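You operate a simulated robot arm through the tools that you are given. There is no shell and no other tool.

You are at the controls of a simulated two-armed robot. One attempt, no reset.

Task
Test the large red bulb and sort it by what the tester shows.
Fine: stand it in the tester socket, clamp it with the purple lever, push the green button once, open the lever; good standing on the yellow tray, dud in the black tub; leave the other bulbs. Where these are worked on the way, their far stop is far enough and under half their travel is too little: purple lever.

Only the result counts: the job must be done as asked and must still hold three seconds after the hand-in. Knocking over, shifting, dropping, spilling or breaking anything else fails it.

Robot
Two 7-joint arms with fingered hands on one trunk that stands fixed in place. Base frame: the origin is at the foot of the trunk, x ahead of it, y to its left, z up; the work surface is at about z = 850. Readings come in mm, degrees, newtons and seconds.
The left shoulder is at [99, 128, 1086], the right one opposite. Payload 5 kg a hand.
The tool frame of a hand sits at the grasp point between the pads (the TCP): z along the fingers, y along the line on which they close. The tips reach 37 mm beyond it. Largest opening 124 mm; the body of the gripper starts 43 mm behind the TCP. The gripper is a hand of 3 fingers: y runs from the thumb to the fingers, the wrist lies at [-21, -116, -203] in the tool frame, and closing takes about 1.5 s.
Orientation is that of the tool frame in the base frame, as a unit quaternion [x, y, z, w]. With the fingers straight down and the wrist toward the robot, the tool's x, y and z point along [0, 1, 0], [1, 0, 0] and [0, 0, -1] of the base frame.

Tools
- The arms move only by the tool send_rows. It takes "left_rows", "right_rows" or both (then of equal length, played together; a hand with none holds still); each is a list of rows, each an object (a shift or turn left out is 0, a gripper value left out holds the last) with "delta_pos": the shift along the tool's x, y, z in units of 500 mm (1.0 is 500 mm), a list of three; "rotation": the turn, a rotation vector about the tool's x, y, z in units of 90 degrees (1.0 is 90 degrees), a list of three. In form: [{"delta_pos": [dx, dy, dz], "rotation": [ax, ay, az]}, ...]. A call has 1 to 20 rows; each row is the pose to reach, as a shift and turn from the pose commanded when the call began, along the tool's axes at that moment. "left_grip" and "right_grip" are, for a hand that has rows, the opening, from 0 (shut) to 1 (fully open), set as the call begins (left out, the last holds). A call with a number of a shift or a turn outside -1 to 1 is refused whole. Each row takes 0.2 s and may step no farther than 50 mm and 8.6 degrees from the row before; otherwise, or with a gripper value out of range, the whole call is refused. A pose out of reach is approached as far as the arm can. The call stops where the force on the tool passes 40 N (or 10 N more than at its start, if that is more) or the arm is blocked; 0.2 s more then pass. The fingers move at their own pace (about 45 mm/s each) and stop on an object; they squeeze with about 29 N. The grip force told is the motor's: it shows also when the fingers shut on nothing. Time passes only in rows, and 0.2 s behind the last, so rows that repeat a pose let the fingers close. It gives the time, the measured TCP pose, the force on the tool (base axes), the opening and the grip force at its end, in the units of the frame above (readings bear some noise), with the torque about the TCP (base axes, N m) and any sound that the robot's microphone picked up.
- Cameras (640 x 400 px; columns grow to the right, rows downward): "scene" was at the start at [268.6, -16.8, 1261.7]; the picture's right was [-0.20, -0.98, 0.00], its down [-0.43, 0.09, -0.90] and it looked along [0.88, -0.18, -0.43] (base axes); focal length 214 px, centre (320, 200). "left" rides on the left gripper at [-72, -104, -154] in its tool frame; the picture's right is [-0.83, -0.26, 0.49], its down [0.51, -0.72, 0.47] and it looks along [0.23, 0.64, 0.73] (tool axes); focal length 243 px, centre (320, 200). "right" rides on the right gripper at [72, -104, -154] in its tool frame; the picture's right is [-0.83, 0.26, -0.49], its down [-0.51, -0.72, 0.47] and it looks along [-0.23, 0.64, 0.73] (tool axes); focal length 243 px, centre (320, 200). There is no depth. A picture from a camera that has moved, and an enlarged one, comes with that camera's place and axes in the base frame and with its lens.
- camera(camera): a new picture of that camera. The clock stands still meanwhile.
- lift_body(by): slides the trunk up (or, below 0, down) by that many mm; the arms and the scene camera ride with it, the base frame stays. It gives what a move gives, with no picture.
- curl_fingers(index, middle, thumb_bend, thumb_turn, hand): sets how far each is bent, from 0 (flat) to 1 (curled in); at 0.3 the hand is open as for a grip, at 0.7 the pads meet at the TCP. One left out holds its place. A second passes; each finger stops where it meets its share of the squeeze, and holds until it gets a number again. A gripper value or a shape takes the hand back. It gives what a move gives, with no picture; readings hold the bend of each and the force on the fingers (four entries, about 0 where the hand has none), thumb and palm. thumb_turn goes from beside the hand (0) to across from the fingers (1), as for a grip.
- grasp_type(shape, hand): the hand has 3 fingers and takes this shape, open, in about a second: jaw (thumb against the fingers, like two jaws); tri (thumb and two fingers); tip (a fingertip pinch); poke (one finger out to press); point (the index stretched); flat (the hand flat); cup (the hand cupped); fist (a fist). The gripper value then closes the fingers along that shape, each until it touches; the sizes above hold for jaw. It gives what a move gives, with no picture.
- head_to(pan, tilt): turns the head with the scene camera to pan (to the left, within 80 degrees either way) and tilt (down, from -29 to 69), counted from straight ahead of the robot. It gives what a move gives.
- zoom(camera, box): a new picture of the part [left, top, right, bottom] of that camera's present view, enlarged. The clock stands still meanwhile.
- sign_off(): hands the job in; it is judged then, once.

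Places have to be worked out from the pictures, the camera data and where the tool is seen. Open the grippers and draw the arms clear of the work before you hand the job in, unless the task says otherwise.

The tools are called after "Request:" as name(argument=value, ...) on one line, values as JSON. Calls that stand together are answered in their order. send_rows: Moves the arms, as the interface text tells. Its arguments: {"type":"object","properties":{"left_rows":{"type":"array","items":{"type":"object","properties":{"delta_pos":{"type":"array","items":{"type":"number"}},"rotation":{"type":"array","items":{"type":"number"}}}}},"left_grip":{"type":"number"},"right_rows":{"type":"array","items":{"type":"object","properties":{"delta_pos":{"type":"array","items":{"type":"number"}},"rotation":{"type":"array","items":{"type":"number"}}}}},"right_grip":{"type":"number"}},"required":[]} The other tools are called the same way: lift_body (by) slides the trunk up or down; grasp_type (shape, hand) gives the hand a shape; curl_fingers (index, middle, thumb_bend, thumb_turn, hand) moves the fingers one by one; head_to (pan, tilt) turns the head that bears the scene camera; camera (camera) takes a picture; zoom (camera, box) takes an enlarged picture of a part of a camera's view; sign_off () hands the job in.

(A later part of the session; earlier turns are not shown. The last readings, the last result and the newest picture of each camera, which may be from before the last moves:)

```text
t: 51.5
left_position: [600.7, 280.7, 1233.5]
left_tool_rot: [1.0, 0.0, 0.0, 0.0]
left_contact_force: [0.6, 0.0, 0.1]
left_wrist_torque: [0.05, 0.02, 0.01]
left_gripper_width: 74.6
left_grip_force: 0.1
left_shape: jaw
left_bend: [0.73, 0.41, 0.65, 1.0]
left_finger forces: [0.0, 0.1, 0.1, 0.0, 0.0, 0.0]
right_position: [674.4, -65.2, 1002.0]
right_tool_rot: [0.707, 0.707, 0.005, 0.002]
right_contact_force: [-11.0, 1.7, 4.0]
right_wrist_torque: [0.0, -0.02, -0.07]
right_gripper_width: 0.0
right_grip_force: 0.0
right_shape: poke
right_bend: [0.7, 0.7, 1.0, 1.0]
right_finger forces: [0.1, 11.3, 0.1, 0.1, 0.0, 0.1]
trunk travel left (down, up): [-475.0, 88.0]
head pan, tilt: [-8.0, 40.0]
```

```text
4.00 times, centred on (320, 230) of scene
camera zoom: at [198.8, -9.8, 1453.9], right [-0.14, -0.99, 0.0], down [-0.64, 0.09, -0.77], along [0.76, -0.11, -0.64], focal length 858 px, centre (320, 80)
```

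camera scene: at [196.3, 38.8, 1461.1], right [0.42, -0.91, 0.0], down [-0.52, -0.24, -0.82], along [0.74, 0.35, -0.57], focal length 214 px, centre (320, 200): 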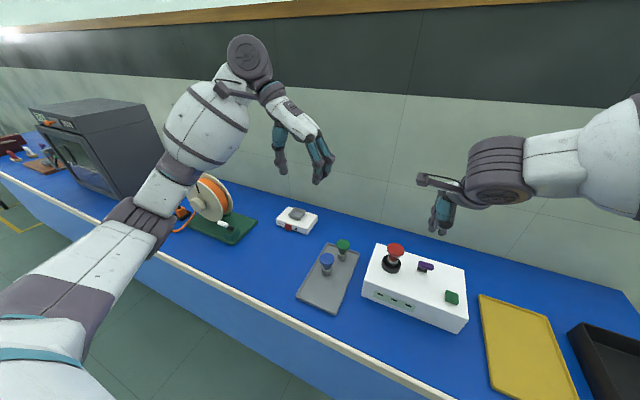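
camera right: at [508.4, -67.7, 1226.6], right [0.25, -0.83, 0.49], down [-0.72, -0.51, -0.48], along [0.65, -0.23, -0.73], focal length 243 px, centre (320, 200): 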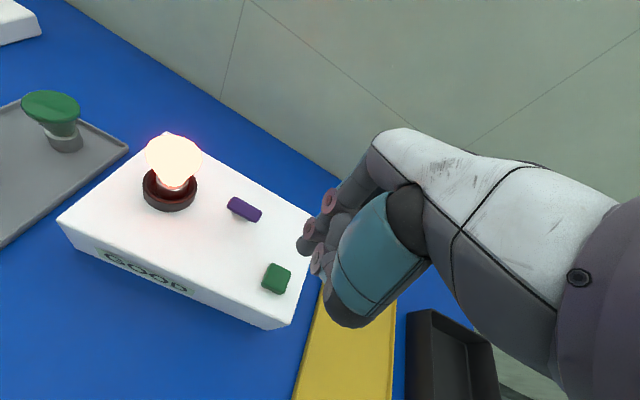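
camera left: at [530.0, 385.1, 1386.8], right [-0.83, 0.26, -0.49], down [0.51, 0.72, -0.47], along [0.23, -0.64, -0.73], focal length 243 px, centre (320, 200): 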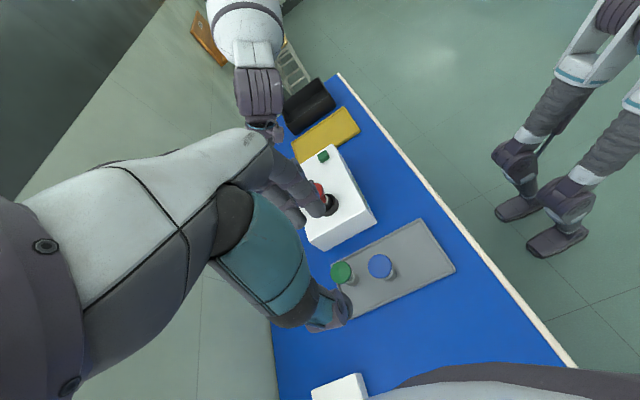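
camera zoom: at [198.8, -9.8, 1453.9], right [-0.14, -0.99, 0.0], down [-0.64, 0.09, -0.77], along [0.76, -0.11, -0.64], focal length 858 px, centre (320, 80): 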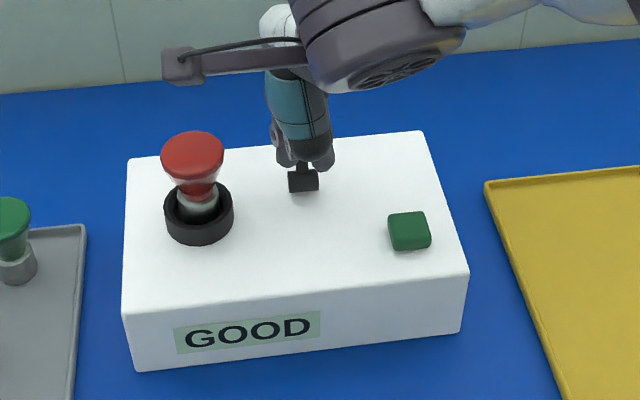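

The lever is at its open stop (11 N reaction). I back off toward the robot and rise.

Request:
send_rows(right_rows=[{"delta_pos": [0, -0.01, 0]}, {"delta_pos": [0, -0.035, 0]}, {"delta_pos": [0, -0.06, 0]}, {"delta_pos": [0, -0.06, -0.06]}, {"delta_pos": [0, -0.06, -0.14]}, {"delta_pos": [0, -0.06, -0.22]}, {"delta_pos": [0, -0.06, -0.3]}])

Request:
zoom(camera="scene", box=[260, 180, 380, 280])

Request:
camera(camera="right")

Request:
camera(camera="scene")

```text
t: 53.1
left_position: [599.7, 281.4, 1233.8]
left_tool_rot: [1.0, -0.001, 0.001, 0.0]
left_contact_force: [-0.8, -0.3, 0.9]
left_wrist_torque: [0.01, -0.01, 0.01]
left_gripper_width: 74.2
left_grip_force: 0.0
left_shape: jaw
left_bend: [0.73, 0.41, 0.65, 1.0]
left_finger forces: [0.1, 0.0, 0.0, 0.0, 0.0, 0.0]
right_position: [640.7, -65.5, 1155.6]
right_tool_rot: [0.708, 0.706, 0.003, 0.004]
right_contact_force: [-0.2, -0.9, 0.1]
right_wrist_torque: [-0.01, -0.02, -0.03]
right_gripper_width: 0.0
right_grip_force: 0.1
right_shape: poke
right_bend: [0.7, 0.7, 1.0, 1.0]
right_finger forces: [0.0, 0.1, 0.0, 0.0, 0.0, 0.1]
trunk travel left (down, up): [-475.0, 88.0]
head pan, tilt: [-8.0, 40.0]
```

```text
4.00 times, centred on (320, 230) of scene
camera zoom: at [198.6, -9.7, 1453.9], right [-0.14, -0.99, 0.0], down [-0.64, 0.09, -0.77], along [0.76, -0.11, -0.64], focal length 858 px, centre (320, 80)
```

zoom: 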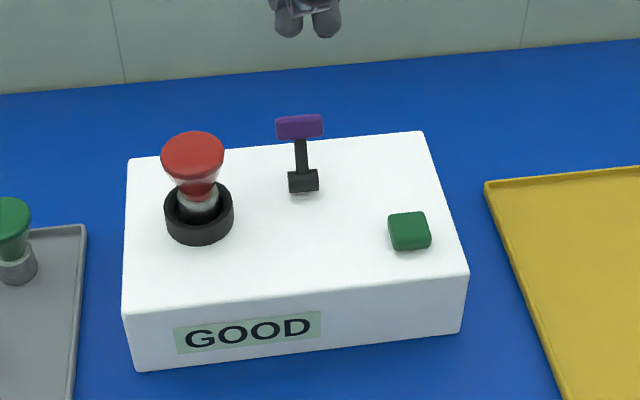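

```text
taken
camera right: at [535.5, 5.1, 1307.5], right [0.25, -0.83, 0.49], down [-0.72, -0.5, -0.48], along [0.65, -0.23, -0.73], focal length 243 px, centre (320, 200)
```

right: 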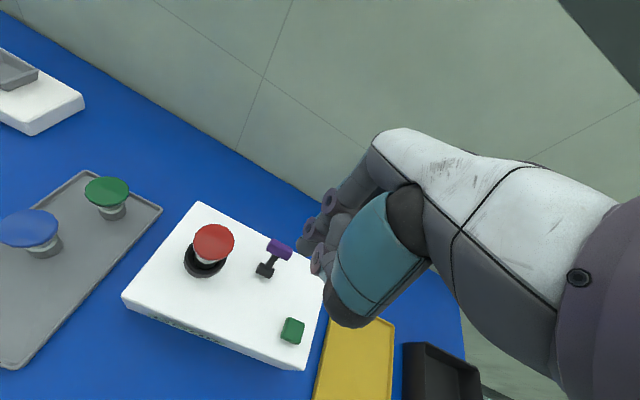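

```text
taken
camera scene: at [198.6, -9.7, 1453.9], right [-0.14, -0.99, 0.0], down [-0.64, 0.09, -0.77], along [0.76, -0.11, -0.64], focal length 214 px, centre (320, 200)
```

scene: 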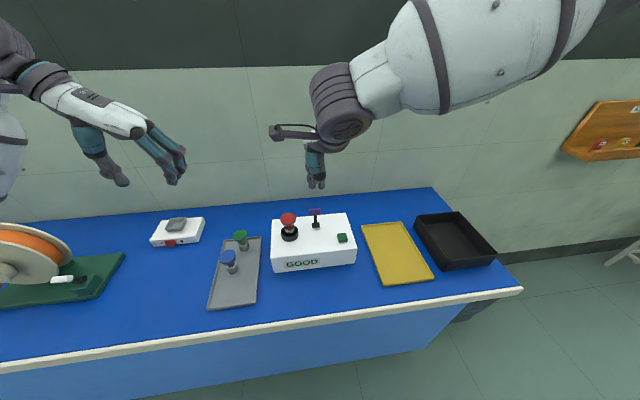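

The lever is back at its open stop. I set the right hand to jaw to fetch the bulb, whose cap still measures at about (658, 20).

Request:
grasp_type(hand="right", shape="jaw")

Request:
send_rows(right_rows=[{"delta_pos": [0.04, 0.01, 0], "rotation": [0.002, 0, -0.0005]}, {"delta_pos": [0.09, 0.02, 0], "rotation": [0.004, 0, -0.001]}, {"delta_pos": [0.135, 0.03, 0], "rotation": [0.006, 0, -0.0015]}, {"delta_pos": [0.173, 0.035, 0], "rotation": [0.006, 0, -0.0015]}, {"delta_pos": [0.173, 0.035, 0.06], "rotation": [0.006, 0, -0.0015]}, {"delta_pos": [0.173, 0.035, 0.1], "rotation": [0.006, 0, -0.0015]}, {"delta_pos": [0.173, 0.035, 0.1], "rotation": [0.006, 0, -0.0015]}], right_grip=1)

Request:
camera(camera="right")

Request:
zoom(camera="scene", box=[250, 130, 380, 260])

```text
t: 54.0
left_position: [602.9, 281.2, 1231.8]
left_tool_rot: [1.0, 0.0, 0.0, -0.001]
left_contact_force: [-0.2, 0.0, 0.2]
left_wrist_torque: [0.02, -0.01, 0.01]
left_gripper_width: 74.1
left_grip_force: 0.0
left_shape: jaw
left_bend: [0.73, 0.41, 0.65, 1.0]
left_finger forces: [0.1, 0.0, 0.0, 0.0, 0.0, 0.0]
right_position: [642.0, -66.1, 1152.5]
right_tool_rot: [0.708, 0.706, 0.003, 0.003]
right_contact_force: [-0.3, -0.3, 0.6]
right_wrist_torque: [0.01, 0.05, 0.01]
right_gripper_width: 123.8
right_grip_force: 0.0
right_shape: jaw
right_bend: [0.3, 0.3, 0.3, 0.98]
right_finger forces: [0.0, 0.1, 0.0, 0.1, 0.0, 0.0]
trunk travel left (down, up): [-475.0, 88.0]
head pan, tilt: [-8.0, 40.0]
```

```text
t: 55.6
left_position: [602.3, 279.3, 1232.1]
left_tool_rot: [1.0, 0.0, 0.0, 0.0]
left_contact_force: [0.6, 0.4, 0.6]
left_wrist_torque: [0.01, 0.04, -0.03]
left_gripper_width: 74.1
left_grip_force: 0.2
left_shape: jaw
left_bend: [0.73, 0.41, 0.65, 1.0]
left_finger forces: [0.0, 0.1, 0.1, 0.0, 0.0, 0.0]
right_position: [659.7, 15.2, 1102.8]
right_tool_rot: [0.707, 0.708, 0.0, 0.0]
right_contact_force: [-0.1, -0.3, -0.5]
right_wrist_torque: [0.02, 0.03, -0.01]
right_gripper_width: 123.9
right_grip_force: 0.0
right_shape: jaw
right_bend: [0.3, 0.3, 0.3, 0.98]
right_finger forces: [0.1, 0.2, 0.0, 0.0, 0.1, 0.0]
right hand out of reach, approached as far as the arm can: row 4, 5, 6, 7
trunk travel left (down, up): [-475.0, 88.0]
head pan, tilt: [-8.0, 40.0]
```

```text
taken
camera right: at [555.7, 85.4, 1256.0], right [0.26, -0.83, 0.49], down [-0.72, -0.51, -0.47], along [0.64, -0.23, -0.73], focal length 243 px, centre (320, 200)
```

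right: 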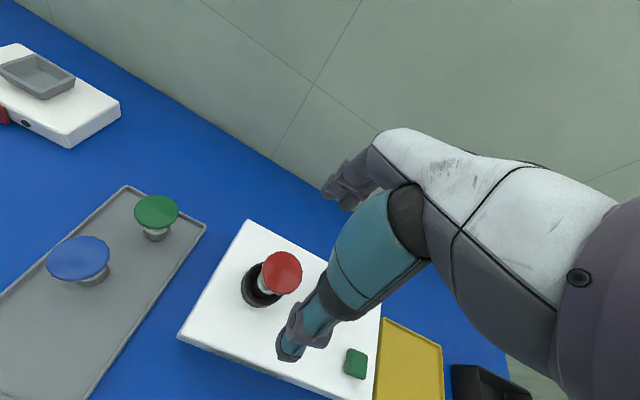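

```text
3.08 times, centred on (315, 195) of scene
camera zoom: at [201.3, -10.6, 1453.5], right [-0.14, -0.99, 0.0], down [-0.64, 0.09, -0.77], along [0.76, -0.11, -0.64], focal length 660 px, centre (335, 215)
```

zoom: 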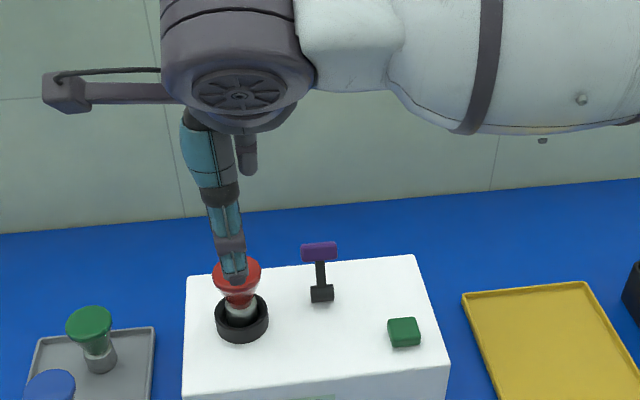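

The right arm runs out of reach at y≈15 in this orientation. I yaw the hand 45° so its wrist comes from the right, which should regain reach, still well above the bulb.

Request:
send_rows(right_rows=[{"delta_pos": [0, 0, 0], "rotation": [0, 0, -0.0833]}, {"delta_pos": [0, 0, 0], "rotation": [0, 0, -0.1667]}, {"delta_pos": [0, 0, 0], "rotation": [0, 0, -0.25]}, {"delta_pos": [0, 0, 0], "rotation": [0, 0, -0.3333]}, {"delta_pos": [0, 0, 0], "rotation": [0, 0, -0.4167]}, {"delta_pos": [0, 0, 0], "rotation": [0, 0, -0.5]}, {"delta_pos": [0, 0, 0], "rotation": [0, 0, -0.5]}])

Request:
camera(camera="right")

Request:
camera(camera="scene")

```text
t: 57.2
left_position: [602.3, 279.5, 1231.8]
left_tool_rot: [1.0, 0.0, -0.001, 0.001]
left_contact_force: [0.2, 0.5, 0.8]
left_wrist_torque: [0.0, 0.01, 0.0]
left_gripper_width: 74.1
left_grip_force: 0.0
left_shape: jaw
left_bend: [0.73, 0.41, 0.65, 1.0]
left_finger forces: [0.0, 0.0, 0.1, 0.0, 0.0, 0.0]
right_position: [661.8, 13.9, 1102.6]
right_tool_rot: [0.382, 0.924, 0.0, 0.0]
right_contact_force: [-0.3, 0.0, 0.0]
right_wrist_torque: [-0.03, 0.01, 0.01]
right_gripper_width: 124.0
right_grip_force: 0.1
right_shape: jaw
right_bend: [0.3, 0.3, 0.3, 0.98]
right_finger forces: [0.0, 0.0, 0.0, 0.0, 0.0, 0.1]
trunk travel left (down, up): [-475.0, 88.0]
head pan, tilt: [-8.0, 40.0]
```

```text
taken
camera right: at [536.1, -9.5, 1255.9], right [0.77, -0.4, 0.49], down [-0.15, -0.87, -0.47], along [0.62, 0.29, -0.73], focal length 243 px, centre (320, 200)
```

right: 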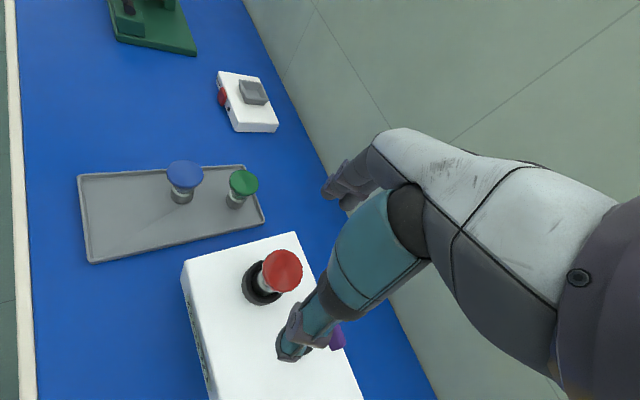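

```text
taken
camera scene: at [200.7, -10.4, 1453.5], right [-0.14, -0.99, 0.0], down [-0.64, 0.09, -0.77], along [0.76, -0.11, -0.64], focal length 214 px, centre (320, 200)
```

scene: 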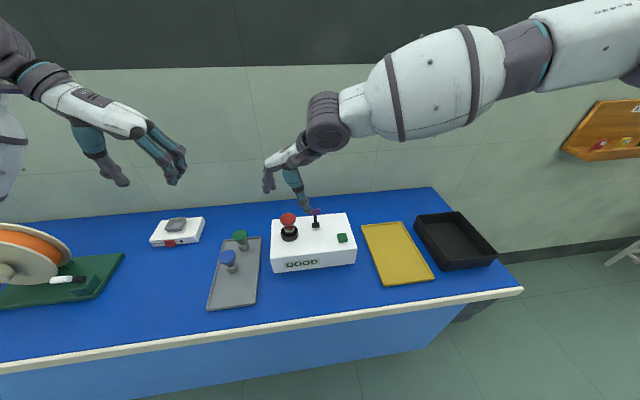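

The yawed pose is within reach. I centre on the bulb (658, 20) and descend to z≈1030 with the hand open.

Request:
send_rows(right_rows=[{"delta_pos": [0.0134, 0.0038, 0.02]}, {"delta_pos": [0.0134, 0.0038, 0.07]}, {"delta_pos": [0.0134, 0.0038, 0.12]}, {"delta_pos": [0.0134, 0.0038, 0.145]}, {"delta_pos": [0.0134, 0.0038, 0.145]}])

Request:
zoom(camera="right", box=[220, 190, 400, 350])

Request:
zoom(camera="scene", box=[260, 160, 370, 260])

Request:
zoom(camera="left", box=[250, 120, 400, 250])

```text
t: 58.4
left_position: [602.1, 280.3, 1233.0]
left_tool_rot: [1.0, -0.001, 0.0, 0.0]
left_contact_force: [-0.2, 0.7, 0.0]
left_wrist_torque: [-0.02, 0.03, 0.01]
left_gripper_width: 74.1
left_grip_force: 0.0
left_shape: jaw
left_bend: [0.73, 0.41, 0.65, 1.0]
left_finger forces: [0.0, 0.1, 0.0, 0.0, 0.0, 0.1]
right_position: [657.2, 20.9, 1030.8]
right_tool_rot: [0.383, 0.924, 0.0, 0.0]
right_contact_force: [0.3, 0.6, -0.4]
right_wrist_torque: [0.0, 0.0, -0.01]
right_gripper_width: 124.0
right_grip_force: 0.0
right_shape: jaw
right_bend: [0.3, 0.3, 0.3, 0.98]
right_finger forces: [0.0, 0.0, 0.1, 0.1, 0.0, 0.0]
trunk travel left (down, up): [-475.0, 88.0]
head pan, tilt: [-8.0, 40.0]
```

```text
2.50 times, centred on (310, 270) of right
camera zoom: at [532.0, -3.4, 1183.8], right [0.77, -0.4, 0.49], down [-0.15, -0.87, -0.47], along [0.62, 0.29, -0.73], focal length 606 px, centre (345, 25)
```

zoom: 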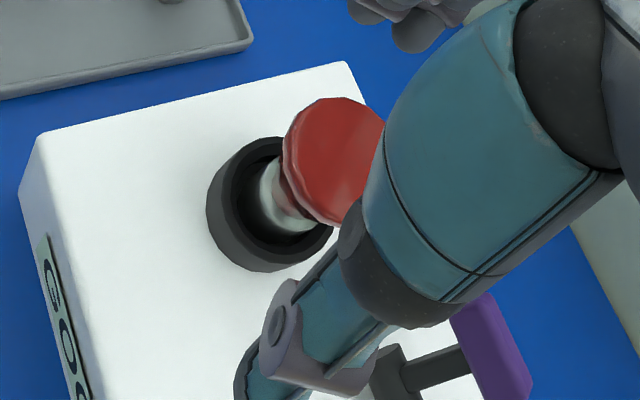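

```text
4.00 times, centred on (315, 210) of scene
camera zoom: at [200.7, -10.4, 1453.6], right [-0.14, -0.99, 0.0], down [-0.64, 0.09, -0.77], along [0.76, -0.11, -0.64], focal length 858 px, centre (340, 160)
```

zoom: 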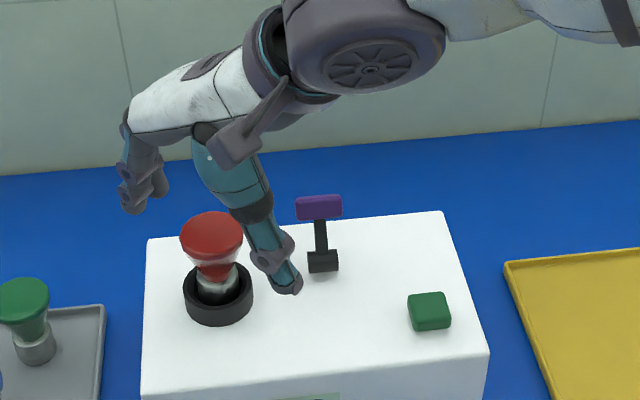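

```text
3.08 times, centred on (325, 185) of left
camera zoom: at [530.4, 384.8, 1386.7], right [-0.83, 0.26, -0.49], down [0.51, 0.72, -0.47], along [0.23, -0.64, -0.73], focal length 746 px, centre (305, 246)
```

zoom: 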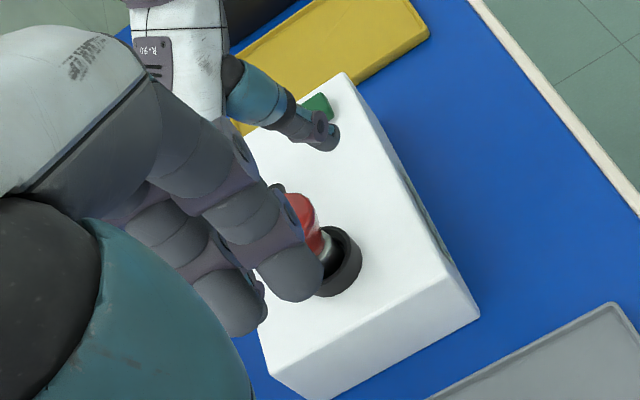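

Clearances look good: thumb toward the robot's right, fingers beyond the bulb, lever untouched. I descend to z≈998.

Request:
send_rows(right_rows=[{"delta_pos": [0, 0, 0.03]}, {"delta_pos": [0, 0, 0.055]}, {"delta_pos": [0, 0, 0.065]}, {"delta_pos": [0, 0, 0.065]}])

Request:
zoom(camera="scene", box=[260, 170, 370, 270])

Request:
zoom(camera="right", box=[220, 190, 400, 350])

```text
t: 59.4
left_position: [601.9, 281.2, 1232.1]
left_tool_rot: [1.0, -0.001, 0.0, -0.001]
left_contact_force: [0.3, 0.0, 0.1]
left_wrist_torque: [0.02, 0.03, 0.01]
left_gripper_width: 74.1
left_grip_force: 0.1
left_shape: jaw
left_bend: [0.73, 0.41, 0.65, 1.0]
left_finger forces: [0.1, 0.0, 0.1, 0.0, 0.0, 0.1]
right_position: [657.0, 20.4, 996.4]
right_tool_rot: [0.383, 0.924, 0.001, 0.0]
right_contact_force: [-0.1, -0.1, -0.6]
right_wrist_torque: [0.01, 0.01, 0.02]
right_gripper_width: 124.0
right_grip_force: 0.0
right_shape: jaw
right_bend: [0.3, 0.3, 0.3, 0.98]
right_finger forces: [0.0, 0.0, 0.1, 0.1, 0.0, 0.1]
trunk travel left (down, up): [-475.0, 88.0]
head pan, tilt: [-8.0, 40.0]
```

```text
4.00 times, centred on (315, 220) of scene
camera zoom: at [200.7, -10.2, 1453.6], right [-0.14, -0.99, 0.0], down [-0.64, 0.09, -0.77], along [0.76, -0.11, -0.64], focal length 858 px, centre (340, 120)
```

zoom: 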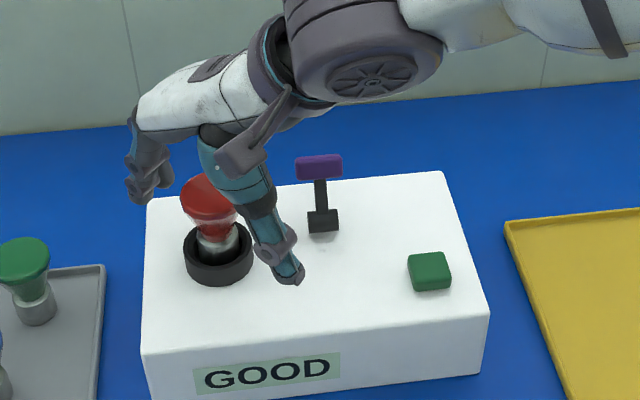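

```text
2.50 times, centred on (310, 270) of right
camera zoom: at [532.1, -3.6, 1150.7], right [0.77, -0.4, 0.49], down [-0.15, -0.87, -0.47], along [0.62, 0.29, -0.73], focal length 606 px, centre (345, 25)
```

zoom: 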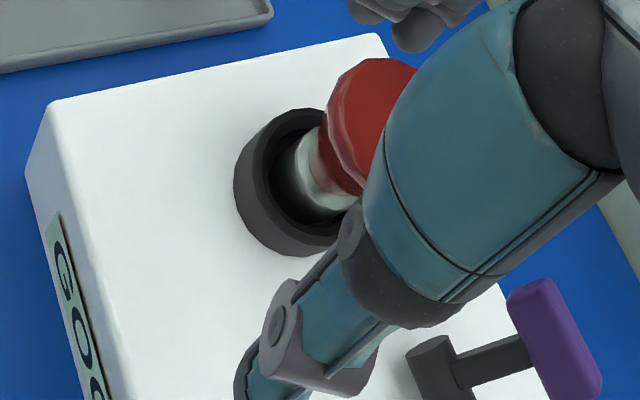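

All clear. I raise 3 mm to keep the tips off the ring, then close the right hand on the neck.

Request:
send_rows(right_rows=[{"delta_pos": [0, 0, -0.006]}, {"delta_pos": [0, 0, -0.006]}, {"delta_pos": [0, 0, -0.006]}, {"delta_pos": [0, 0, -0.006]}, {"delta_pos": [0, 0, -0.006]}, {"delta_pos": [0, 0, -0.006]}, {"delta_pos": [0, 0, -0.006]}, {"delta_pos": [0, 0, -0.006]}, {"delta_pos": [0, 0, -0.006]}, {"delta_pos": [0, 0, -0.006]}], right_grip=0)

Request:
zoom(camera="scene", box=[260, 170, 370, 270])

Request:
zoom(camera="right", box=[220, 190, 400, 350])

```text
t: 61.6
left_position: [602.6, 280.1, 1232.3]
left_tool_rot: [1.0, 0.0, 0.0, 0.0]
left_contact_force: [0.1, -1.4, -0.1]
left_wrist_torque: [0.0, -0.02, 0.0]
left_gripper_width: 74.2
left_grip_force: 0.0
left_shape: jaw
left_bend: [0.73, 0.41, 0.65, 1.0]
left_finger forces: [0.0, 0.0, 0.0, 0.0, 0.1, 0.0]
right_position: [655.6, 20.4, 1001.3]
right_tool_rot: [0.383, 0.924, 0.0, 0.0]
right_contact_force: [-0.4, -0.1, 0.4]
right_wrist_torque: [0.02, 0.0, -0.01]
right_gripper_width: 24.1
right_grip_force: 29.5
right_shape: jaw
right_bend: [0.73, 0.6, 0.75, 1.0]
right_finger forces: [13.4, 9.0, 0.0, 0.0, 24.0, 0.0]
trunk travel left (down, up): [-475.0, 88.0]
head pan, tilt: [-8.0, 40.0]
```

```text
4.00 times, centred on (315, 220) of scene
camera zoom: at [200.8, -10.2, 1453.5], right [-0.14, -0.99, 0.0], down [-0.64, 0.09, -0.77], along [0.76, -0.11, -0.64], focal length 858 px, centre (340, 120)
```

zoom: 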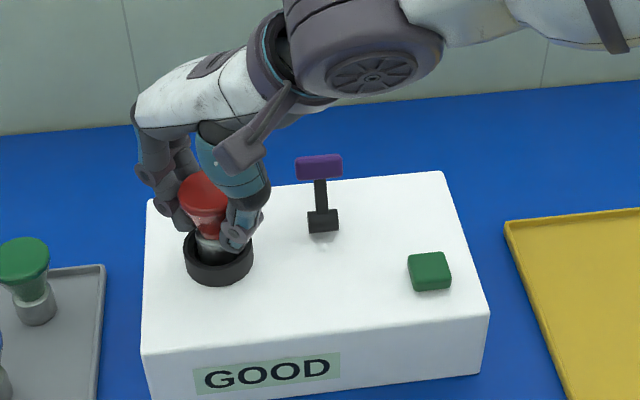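

```text
2.50 times, centred on (310, 270) of right
camera zoom: at [531.4, -3.4, 1154.1], right [0.77, -0.4, 0.49], down [-0.15, -0.87, -0.47], along [0.62, 0.29, -0.73], focal length 606 px, centre (345, 25)
```

zoom: 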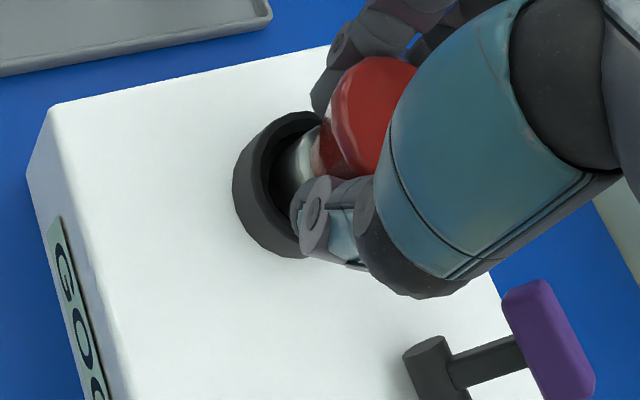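

The bulb is gripped (24 mm gap, 29 N). I lift it straight out of the socket to z≈1110.

Request:
send_rows(right_rows=[{"delta_pos": [0, 0, -0.01]}, {"delta_pos": [0, 0, -0.03]}, {"delta_pos": [0, 0, -0.06]}, {"delta_pos": [0, 0, -0.1]}, {"delta_pos": [0, 0, -0.15]}, {"delta_pos": [0, 0, -0.2]}, {"delta_pos": [0, 0, -0.22]}])

Request:
zoom(camera="scene", box=[240, 120, 370, 250])

Request:
zoom(camera="right", box=[220, 190, 400, 350])

Request:
camera(camera="left")

```text
t: 63.2
left_position: [601.7, 280.1, 1232.4]
left_tool_rot: [1.0, 0.0, 0.0, 0.0]
left_contact_force: [-0.1, 0.4, 0.8]
left_wrist_torque: [0.0, -0.03, -0.01]
left_gripper_width: 74.1
left_grip_force: 0.0
left_shape: jaw
left_bend: [0.73, 0.41, 0.65, 1.0]
left_finger forces: [0.0, 0.0, 0.0, 0.0, 0.0, 0.1]
right_position: [657.2, 22.9, 1107.9]
right_tool_rot: [0.383, 0.924, 0.0, 0.0]
right_contact_force: [0.0, -1.1, -1.0]
right_wrist_torque: [0.02, -0.01, 0.02]
right_gripper_width: 24.3
right_grip_force: 29.3
right_shape: jaw
right_bend: [0.73, 0.6, 0.75, 1.0]
right_finger forces: [13.4, 9.3, 0.0, 0.0, 23.9, 0.0]
trunk travel left (down, up): [-475.0, 88.0]
head pan, tilt: [-8.0, 40.0]
```

```text
3.08 times, centred on (305, 185) of scene
camera zoom: at [200.7, -10.2, 1453.5], right [-0.14, -0.99, 0.0], down [-0.64, 0.09, -0.77], along [0.76, -0.11, -0.64], focal length 660 px, centre (366, 246)
```

zoom: 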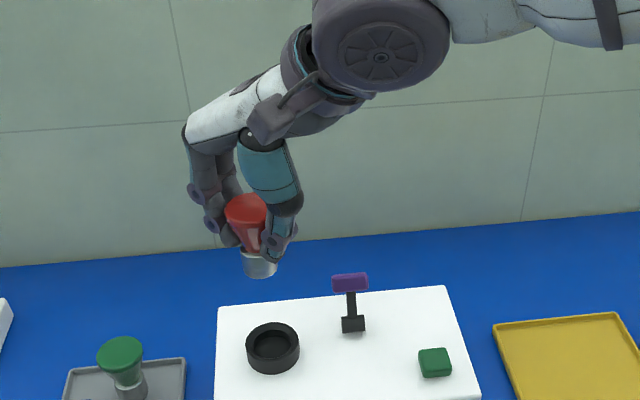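

```text
2.50 times, centred on (310, 270) of right
camera zoom: at [533.8, -2.0, 1262.7], right [0.77, -0.4, 0.49], down [-0.15, -0.87, -0.47], along [0.62, 0.29, -0.73], focal length 606 px, centre (345, 25)
```

zoom: 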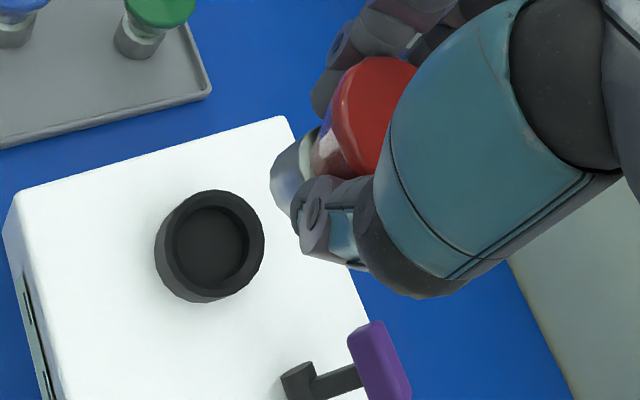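

```text
taken
camera left: at [530.3, 385.0, 1386.6], right [-0.83, 0.26, -0.49], down [0.51, 0.72, -0.47], along [0.23, -0.64, -0.73], focal length 243 px, centre (320, 200)
```

left: 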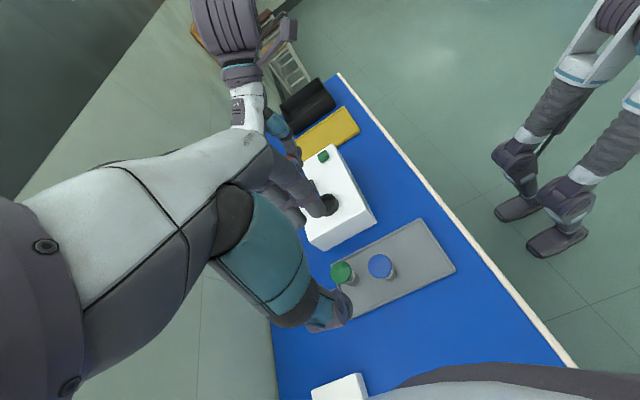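

The bulb hangs nearly upright, tester and lever untouched. I carry it at this height to above the yellow tray's middle, about (620, -318), turning the hand back to its plain yaw on the way.

Request:
send_rows(right_rows=[{"delta_pos": [-0.0429, -0.0533, 0], "rotation": [0, 0, 0.05]}, {"delta_pos": [-0.0857, -0.1066, 0], "rotation": [0, 0, 0.1]}, {"delta_pos": [-0.1286, -0.16, 0], "rotation": [0, 0, 0.15]}, {"delta_pos": [-0.1714, -0.2133, 0], "rotation": [0, 0, 0.2]}, {"delta_pos": [-0.2143, -0.2666, 0], "rotation": [0, 0, 0.25]}, {"delta_pos": [-0.2571, -0.3199, 0], "rotation": [0, 0, 0.3]}, {"delta_pos": [-0.3, -0.3732, 0], "rotation": [0, 0, 0.35]}, {"delta_pos": [-0.3428, -0.4266, 0], "rotation": [0, 0, 0.4]}, {"delta_pos": [-0.3857, -0.4799, 0], "rotation": [0, 0, 0.45]}, {"delta_pos": [-0.4285, -0.5332, 0], "rotation": [0, 0, 0.5]}, {"delta_pos": [-0.4285, -0.5332, 0], "rotation": [0, 0, 0.5]}])

Request:
head_to(pan=-35, tilt=45)

Request:
camera(camera="scene")

Request:
camera(camera="right")

```text
t: 65.6
left_position: [602.8, 281.9, 1231.7]
left_tool_rot: [1.0, 0.0, 0.001, 0.0]
left_contact_force: [-0.4, -0.1, -0.2]
left_wrist_torque: [-0.01, -0.04, 0.01]
left_gripper_width: 74.2
left_grip_force: 0.0
left_shape: jaw
left_bend: [0.73, 0.41, 0.65, 1.0]
left_finger forces: [0.0, 0.0, 0.0, 0.0, 0.1, 0.0]
right_position: [618.3, -320.5, 1111.0]
right_tool_rot: [0.707, 0.707, 0.0, 0.0]
right_contact_force: [-0.9, -0.1, -0.7]
right_wrist_torque: [-0.01, 0.02, 0.04]
right_gripper_width: 23.7
right_grip_force: 29.3
right_shape: jaw
right_bend: [0.73, 0.6, 0.75, 1.0]
right_finger forces: [13.4, 9.5, 0.1, 0.1, 23.5, 0.0]
trunk travel left (down, up): [-475.0, 88.0]
head pan, tilt: [-8.0, 40.0]
```

```text
t: 66.5
left_position: [601.9, 280.0, 1232.3]
left_tool_rot: [1.0, 0.0, 0.001, 0.0]
left_contact_force: [-0.1, -0.4, 0.0]
left_wrist_torque: [0.03, -0.05, 0.02]
left_gripper_width: 73.9
left_grip_force: 0.0
left_shape: jaw
left_bend: [0.73, 0.41, 0.65, 1.0]
left_finger forces: [0.0, 0.0, 0.0, 0.0, 0.1, 0.0]
right_position: [618.4, -320.4, 1110.5]
right_tool_rot: [0.707, 0.707, 0.0, -0.001]
right_contact_force: [0.7, -0.3, -0.5]
right_wrist_torque: [0.02, 0.02, 0.0]
right_gripper_width: 24.0
right_grip_force: 29.2
right_shape: jaw
right_bend: [0.73, 0.6, 0.75, 1.0]
right_finger forces: [13.3, 9.5, 0.0, 0.0, 23.6, 0.0]
trunk travel left (down, up): [-475.0, 88.0]
head pan, tilt: [-35.0, 45.0]
```

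```text
taken
camera scene: at [183.0, -45.4, 1446.3], right [-0.57, -0.82, 0.0], down [-0.58, 0.41, -0.71], along [0.58, -0.41, -0.71], focal length 214 px, centre (320, 200)
```

scene: 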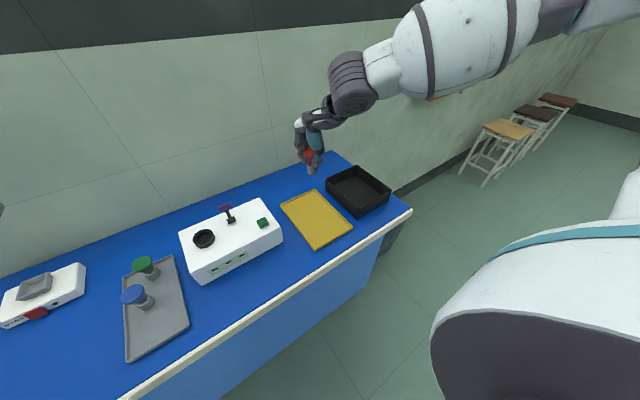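

```text
taken
camera right: at [514.5, -250.0, 1264.1], right [0.26, -0.83, 0.49], down [-0.72, -0.51, -0.47], along [0.64, -0.23, -0.73], focal length 243 px, centre (320, 200)
```

right: 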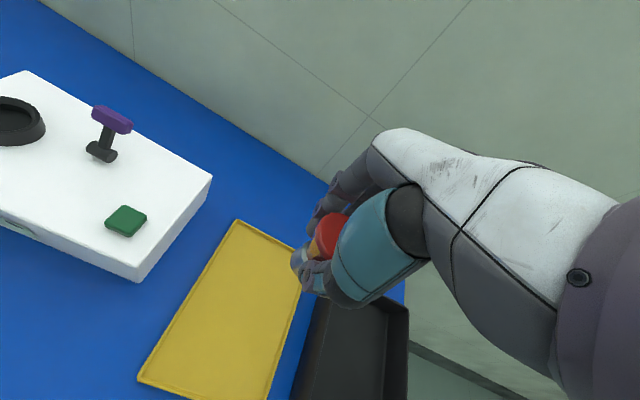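

The bulb is above the tray region. I zoom in to check the hang of the bulb and its place over the tray.

Request:
zoom(camera="scene", box=[270, 100, 400, 260])

Request:
zoom(camera="scene", box=[290, 115, 350, 180])

```text
2.50 times, centred on (335, 180) of scene
camera zoom: at [183.0, -45.4, 1446.3], right [-0.57, -0.82, 0.0], down [-0.58, 0.41, -0.71], along [0.58, -0.41, -0.71], focal length 536 px, centre (282, 250)
```

zoom: 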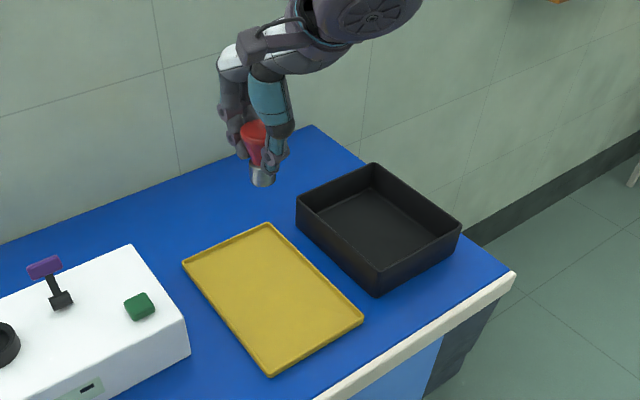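

```text
6.15 times, centred on (320, 148) of scene
camera zoom: at [183.0, -45.4, 1446.3], right [-0.57, -0.82, 0.0], down [-0.58, 0.41, -0.71], along [0.58, -0.41, -0.71], focal length 1320 px, centre (320, 523)
```

zoom: 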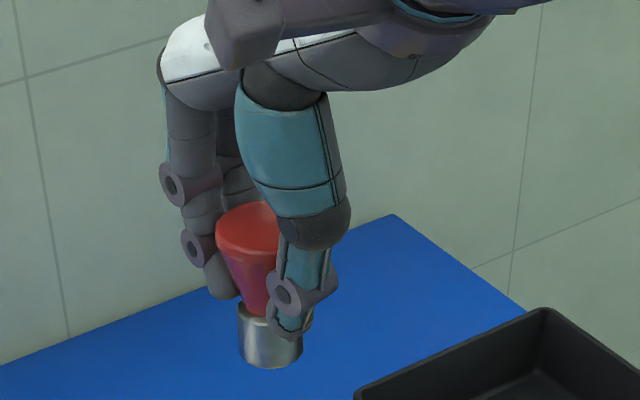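

The bulb hangs upright over the tray centre (tray spans about x 491..731, y -401..-243). I descend to TCP z≈930, roughly 15 mm above touchdown.

Request:
send_rows(right_rows=[{"delta_pos": [0, 0, 0.07]}, {"delta_pos": [0, 0, 0.15]}, {"delta_pos": [0, 0, 0.23]}, {"delta_pos": [0, 0, 0.3]}, {"delta_pos": [0, 0, 0.34]}, {"delta_pos": [0, 0, 0.36]}, {"delta_pos": [0, 0, 0.36]}])

Request:
zoom(camera="scene", box=[270, 140, 380, 260])

Request:
camera(camera="right")

```text
t: 68.1
left_position: [602.9, 280.9, 1233.1]
left_tool_rot: [1.0, 0.0, 0.0, 0.0]
left_contact_force: [-0.2, -0.2, 0.3]
left_wrist_torque: [0.01, 0.0, 0.02]
left_gripper_width: 74.2
left_grip_force: 0.1
left_shape: jaw
left_bend: [0.73, 0.41, 0.65, 1.0]
left_finger forces: [0.1, 0.0, 0.0, 0.1, 0.0, 0.1]
right_position: [621.0, -318.1, 929.2]
right_tool_rot: [0.707, 0.707, 0.0, 0.0]
right_contact_force: [-1.4, 1.2, -1.7]
right_wrist_torque: [-0.04, 0.01, 0.01]
right_gripper_width: 24.2
right_grip_force: 28.7
right_shape: jaw
right_bend: [0.73, 0.6, 0.75, 1.0]
right_finger forces: [13.4, 9.5, 0.0, 0.0, 23.4, 0.0]
trunk travel left (down, up): [-475.0, 88.0]
head pan, tilt: [-35.0, 45.0]
```

```text
3.33 times, centred on (325, 200) of scene
camera zoom: at [183.2, -45.1, 1446.3], right [-0.57, -0.82, 0.0], down [-0.58, 0.41, -0.71], along [0.58, -0.41, -0.71], focal length 715 px, centre (303, 200)
```

zoom: 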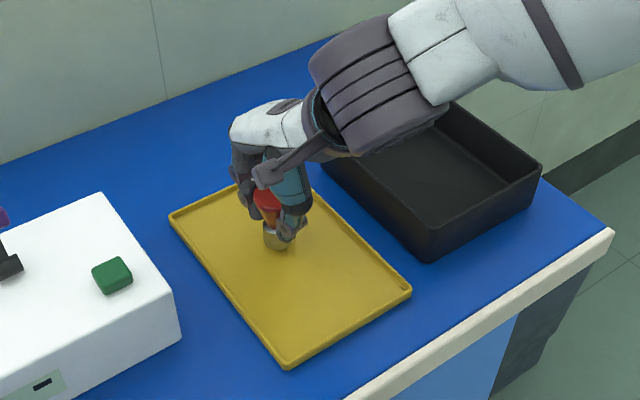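

```text
taken
camera right: at [516.7, -247.4, 1082.2], right [0.26, -0.83, 0.49], down [-0.72, -0.51, -0.47], along [0.64, -0.23, -0.73], focal length 243 px, centre (320, 200)
```

right: 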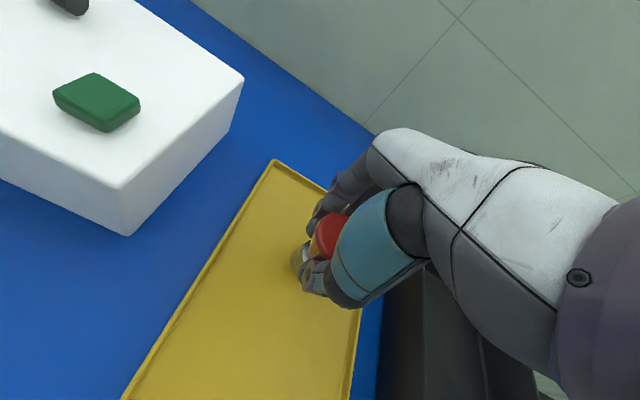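

No contact yet. I go down slowly another 10 mm and read the force.

Request:
send_rows(right_rows=[{"delta_pos": [0, 0, 0.006]}, {"delta_pos": [0, 0, 0.012]}, {"delta_pos": [0, 0, 0.017]}, {"delta_pos": [0, 0, 0.021]}, {"delta_pos": [0, 0, 0.021]}])

Request:
zoom(camera="scene", box=[290, 175, 350, 235])

```text
t: 69.3
left_position: [603.2, 279.8, 1231.9]
left_tool_rot: [1.0, 0.0, 0.0, 0.0]
left_contact_force: [-0.2, 0.4, 0.4]
left_wrist_torque: [-0.02, -0.02, -0.01]
left_gripper_width: 73.9
left_grip_force: 0.0
left_shape: jaw
left_bend: [0.73, 0.41, 0.65, 1.0]
left_finger forces: [0.0, 0.0, 0.1, 0.1, 0.0, 0.0]
right_position: [619.8, -319.7, 918.5]
right_tool_rot: [0.708, 0.706, 0.0, 0.0]
right_contact_force: [0.1, -0.2, -0.6]
right_wrist_torque: [0.03, -0.01, 0.0]
right_gripper_width: 23.7
right_grip_force: 29.0
right_shape: jaw
right_bend: [0.73, 0.6, 0.75, 1.0]
right_finger forces: [13.4, 9.6, 0.0, 0.0, 23.4, 0.1]
trunk travel left (down, up): [-475.0, 88.0]
head pan, tilt: [-35.0, 45.0]
```

```text
6.67 times, centred on (320, 205) of scene
camera zoom: at [183.1, -45.0, 1446.3], right [-0.57, -0.82, 0.0], down [-0.58, 0.41, -0.71], along [0.58, -0.41, -0.71], focal length 1430 px, centre (320, 167)
```

zoom: 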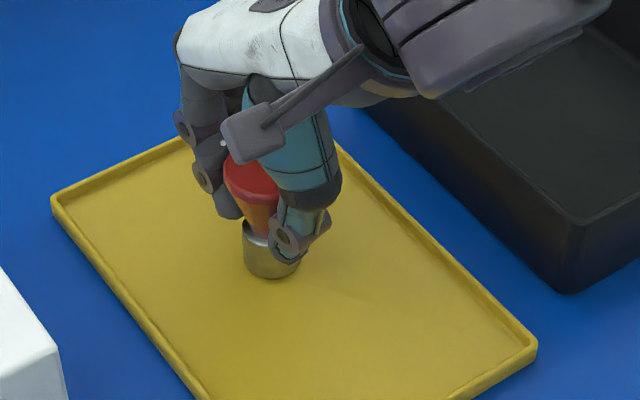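

Very close to the tray but no contact. I lower a further 4 mm in fine steps.

Request:
send_rows(right_rows=[{"delta_pos": [0, 0, 0.003]}, {"delta_pos": [0, 0, 0.006]}, {"delta_pos": [0, 0, 0.008]}, {"delta_pos": [0, 0, 0.008]}])

```text
t: 70.3
left_position: [600.6, 280.0, 1233.2]
left_tool_rot: [1.0, 0.0, 0.001, 0.0]
left_contact_force: [0.4, 0.1, -0.6]
left_wrist_torque: [-0.01, 0.03, -0.02]
left_gripper_width: 74.2
left_grip_force: 0.1
left_shape: jaw
left_bend: [0.73, 0.41, 0.65, 1.0]
left_finger forces: [0.0, 0.0, 0.0, 0.0, 0.0, 0.0]
right_position: [619.1, -317.9, 917.0]
right_tool_rot: [0.707, 0.707, 0.002, 0.002]
right_contact_force: [-2.7, 0.4, 15.2]
right_wrist_torque: [-0.06, -0.04, 0.0]
right_gripper_width: 24.8
right_grip_force: 28.7
right_shape: jaw
right_bend: [0.73, 0.6, 0.75, 1.0]
right_finger forces: [13.6, 10.5, 0.1, 0.0, 25.3, 0.1]
trunk travel left (down, up): [-475.0, 88.0]
head pan, tilt: [-35.0, 45.0]
```

The bulb touches the tray at TCP z≈917 (15 N). I ease up by about 2.5 mm to unload it.

Request:
send_rows(right_rows=[{"delta_pos": [0, 0, -0.003]}, {"delta_pos": [0, 0, -0.005]}, {"delta_pos": [0, 0, -0.005]}])

Request:
zoom(camera="scene", box=[290, 175, 350, 235])

Request:
zoom(camera="right", box=[240, 180, 400, 330])

```text
t: 71.1
left_position: [601.4, 279.6, 1231.8]
left_tool_rot: [1.0, 0.0, 0.0, 0.0]
left_contact_force: [-0.4, 0.1, 0.8]
left_wrist_torque: [0.03, -0.03, 0.0]
left_gripper_width: 73.9
left_grip_force: 0.1
left_shape: jaw
left_bend: [0.73, 0.41, 0.65, 1.0]
left_finger forces: [0.0, 0.0, 0.0, 0.2, 0.0, 0.0]
right_position: [618.5, -317.7, 916.7]
right_tool_rot: [0.707, 0.707, 0.001, 0.0]
right_contact_force: [0.0, 0.6, 5.9]
right_wrist_torque: [-0.02, -0.11, 0.03]
right_gripper_width: 24.7
right_grip_force: 29.2
right_shape: jaw
right_bend: [0.73, 0.6, 0.75, 1.0]
right_finger forces: [15.2, 11.3, 0.0, 0.0, 24.9, 0.0]
trunk travel left (down, up): [-475.0, 88.0]
head pan, tilt: [-35.0, 45.0]
```

```text
6.67 times, centred on (320, 205) of scene
camera zoom: at [182.7, -44.6, 1446.3], right [-0.57, -0.82, 0.0], down [-0.58, 0.41, -0.71], along [0.58, -0.41, -0.71], focal length 1430 px, centre (320, 167)
```

zoom: 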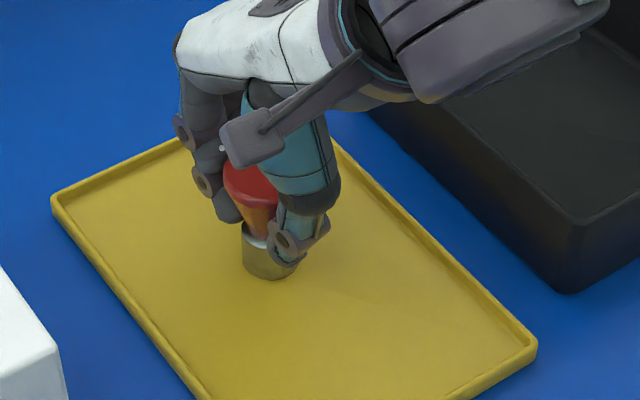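

```text
2.67 times, centred on (320, 255) of right
camera zoom: at [515.7, -247.4, 1071.1], right [0.26, -0.83, 0.49], down [-0.72, -0.51, -0.47], along [0.64, -0.23, -0.73], focal length 647 px, centre (320, 53)
```

zoom: 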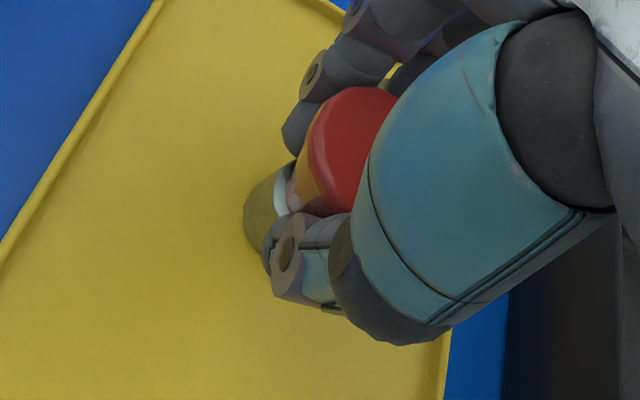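

Contact is light (6 N) and the bulb stands upright on the tray. I open the right hand to about 75 mm, holding the pose.

Request:
send_rows(right_rows=[{"delta_pos": [0, 0, -0.001]}, {"delta_pos": [0, 0, -0.001]}, {"delta_pos": [0, 0, -0.001]}, {"delta_pos": [0, 0, -0.001]}, {"delta_pos": [0, 0, -0.001]}, {"delta_pos": [0, 0, -0.001]}, {"delta_pos": [0, 0, -0.001]}, {"delta_pos": [0, 0, -0.001]}], right_grip=0.65)

Request:
zoom(camera="scene", box=[290, 175, 350, 235])

Request:
zoom(camera="right", box=[240, 180, 400, 330])

```text
t: 72.9
left_position: [603.2, 280.5, 1232.8]
left_tool_rot: [1.0, 0.0, 0.0, 0.0]
left_contact_force: [-0.4, -0.3, 0.8]
left_wrist_torque: [-0.02, 0.02, 0.01]
left_gripper_width: 74.1
left_grip_force: 0.0
left_shape: jaw
left_bend: [0.73, 0.41, 0.65, 1.0]
left_finger forces: [0.0, 0.1, 0.1, 0.0, 0.0, 0.0]
right_position: [619.9, -319.0, 917.0]
right_tool_rot: [0.707, 0.707, 0.001, 0.0]
right_contact_force: [-0.3, 0.7, -0.1]
right_wrist_torque: [0.01, -0.01, 0.0]
right_gripper_width: 80.3
right_grip_force: 0.0
right_shape: jaw
right_bend: [0.28, 0.39, 0.62, 1.0]
right_finger forces: [0.1, 0.1, 0.0, 0.0, 0.0, 0.1]
trunk travel left (down, up): [-475.0, 88.0]
head pan, tilt: [-35.0, 45.0]
```

```text
6.67 times, centred on (320, 205) of scene
camera zoom: at [183.1, -45.0, 1446.3], right [-0.57, -0.82, 0.0], down [-0.58, 0.41, -0.71], along [0.58, -0.41, -0.71], focal length 1430 px, centre (320, 167)
```

zoom: 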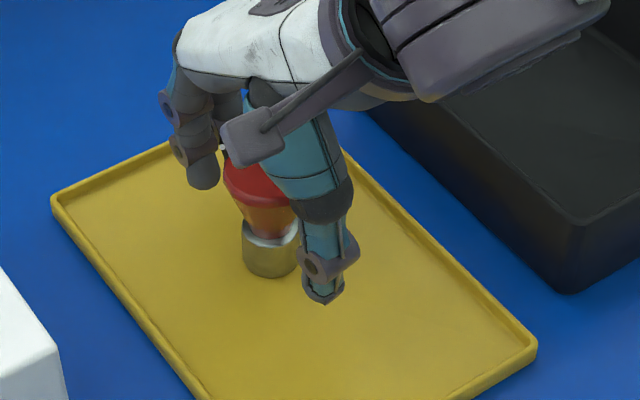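

```text
2.67 times, centred on (320, 255) of right
camera zoom: at [515.8, -247.8, 1071.6], right [0.26, -0.83, 0.49], down [-0.72, -0.51, -0.47], along [0.64, -0.23, -0.73], focal length 647 px, centre (320, 53)
```

zoom: 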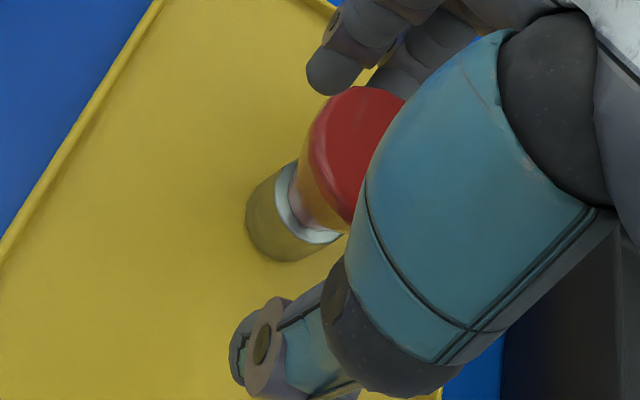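

The bulb stands upright on the tray, released. I open fully and raise the hand straight up.

Request:
send_rows(right_rows=[{"delta_pos": [0, 0, 0]}, {"delta_pos": [0, 0, 0]}, {"delta_pos": [0, 0, 0]}, {"delta_pos": [0, 0, -0.02]}, {"delta_pos": [0, 0, -0.06]}, {"delta_pos": [0, 0, -0.12]}, {"delta_pos": [0, 0, -0.19]}, {"delta_pos": [0, 0, -0.27]}, {"delta_pos": [0, 0, -0.35]}, {"delta_pos": [0, 0, -0.43]}], right_grip=1)

Request:
camera(camera="scene")

Request:
camera(camera="right")

```text
t: 75.1
left_position: [601.3, 281.8, 1232.9]
left_tool_rot: [1.0, 0.001, 0.001, -0.001]
left_contact_force: [0.2, -0.3, 0.1]
left_wrist_torque: [0.01, -0.01, 0.02]
left_gripper_width: 74.2
left_grip_force: 0.0
left_shape: jaw
left_bend: [0.73, 0.41, 0.65, 1.0]
left_finger forces: [0.1, 0.1, 0.1, 0.0, 0.0, 0.0]
right_position: [618.3, -317.6, 1132.1]
right_tool_rot: [0.707, 0.707, 0.0, 0.0]
right_contact_force: [-1.4, -0.1, 0.0]
right_wrist_torque: [0.01, -0.04, 0.01]
right_gripper_width: 123.8
right_grip_force: 0.0
right_shape: jaw
right_bend: [0.3, 0.3, 0.3, 0.98]
right_finger forces: [0.1, 0.0, 0.0, 0.0, 0.0, 0.0]
trunk travel left (down, up): [-475.0, 88.0]
head pan, tilt: [-35.0, 45.0]
```

```text
taken
camera scene: at [181.9, -44.1, 1446.5], right [-0.57, -0.82, 0.0], down [-0.58, 0.41, -0.71], along [0.58, -0.41, -0.71], focal length 214 px, centre (320, 200)
```

scene: 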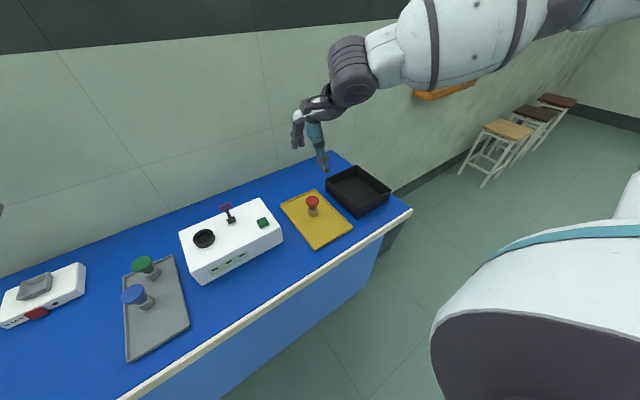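

```text
taken
camera right: at [513.8, -247.1, 1286.3], right [0.26, -0.83, 0.49], down [-0.72, -0.51, -0.47], along [0.64, -0.23, -0.73], focal length 243 px, centre (320, 200)
```

right: 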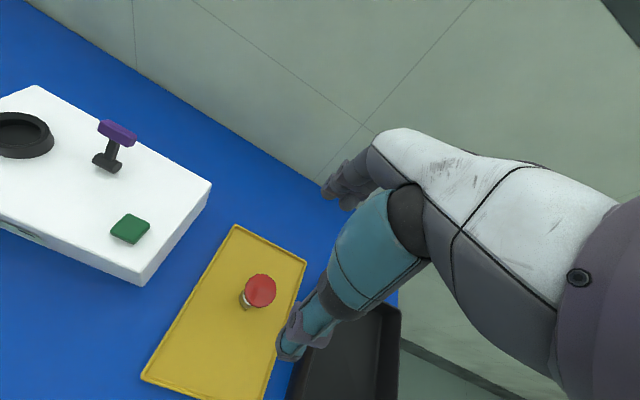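

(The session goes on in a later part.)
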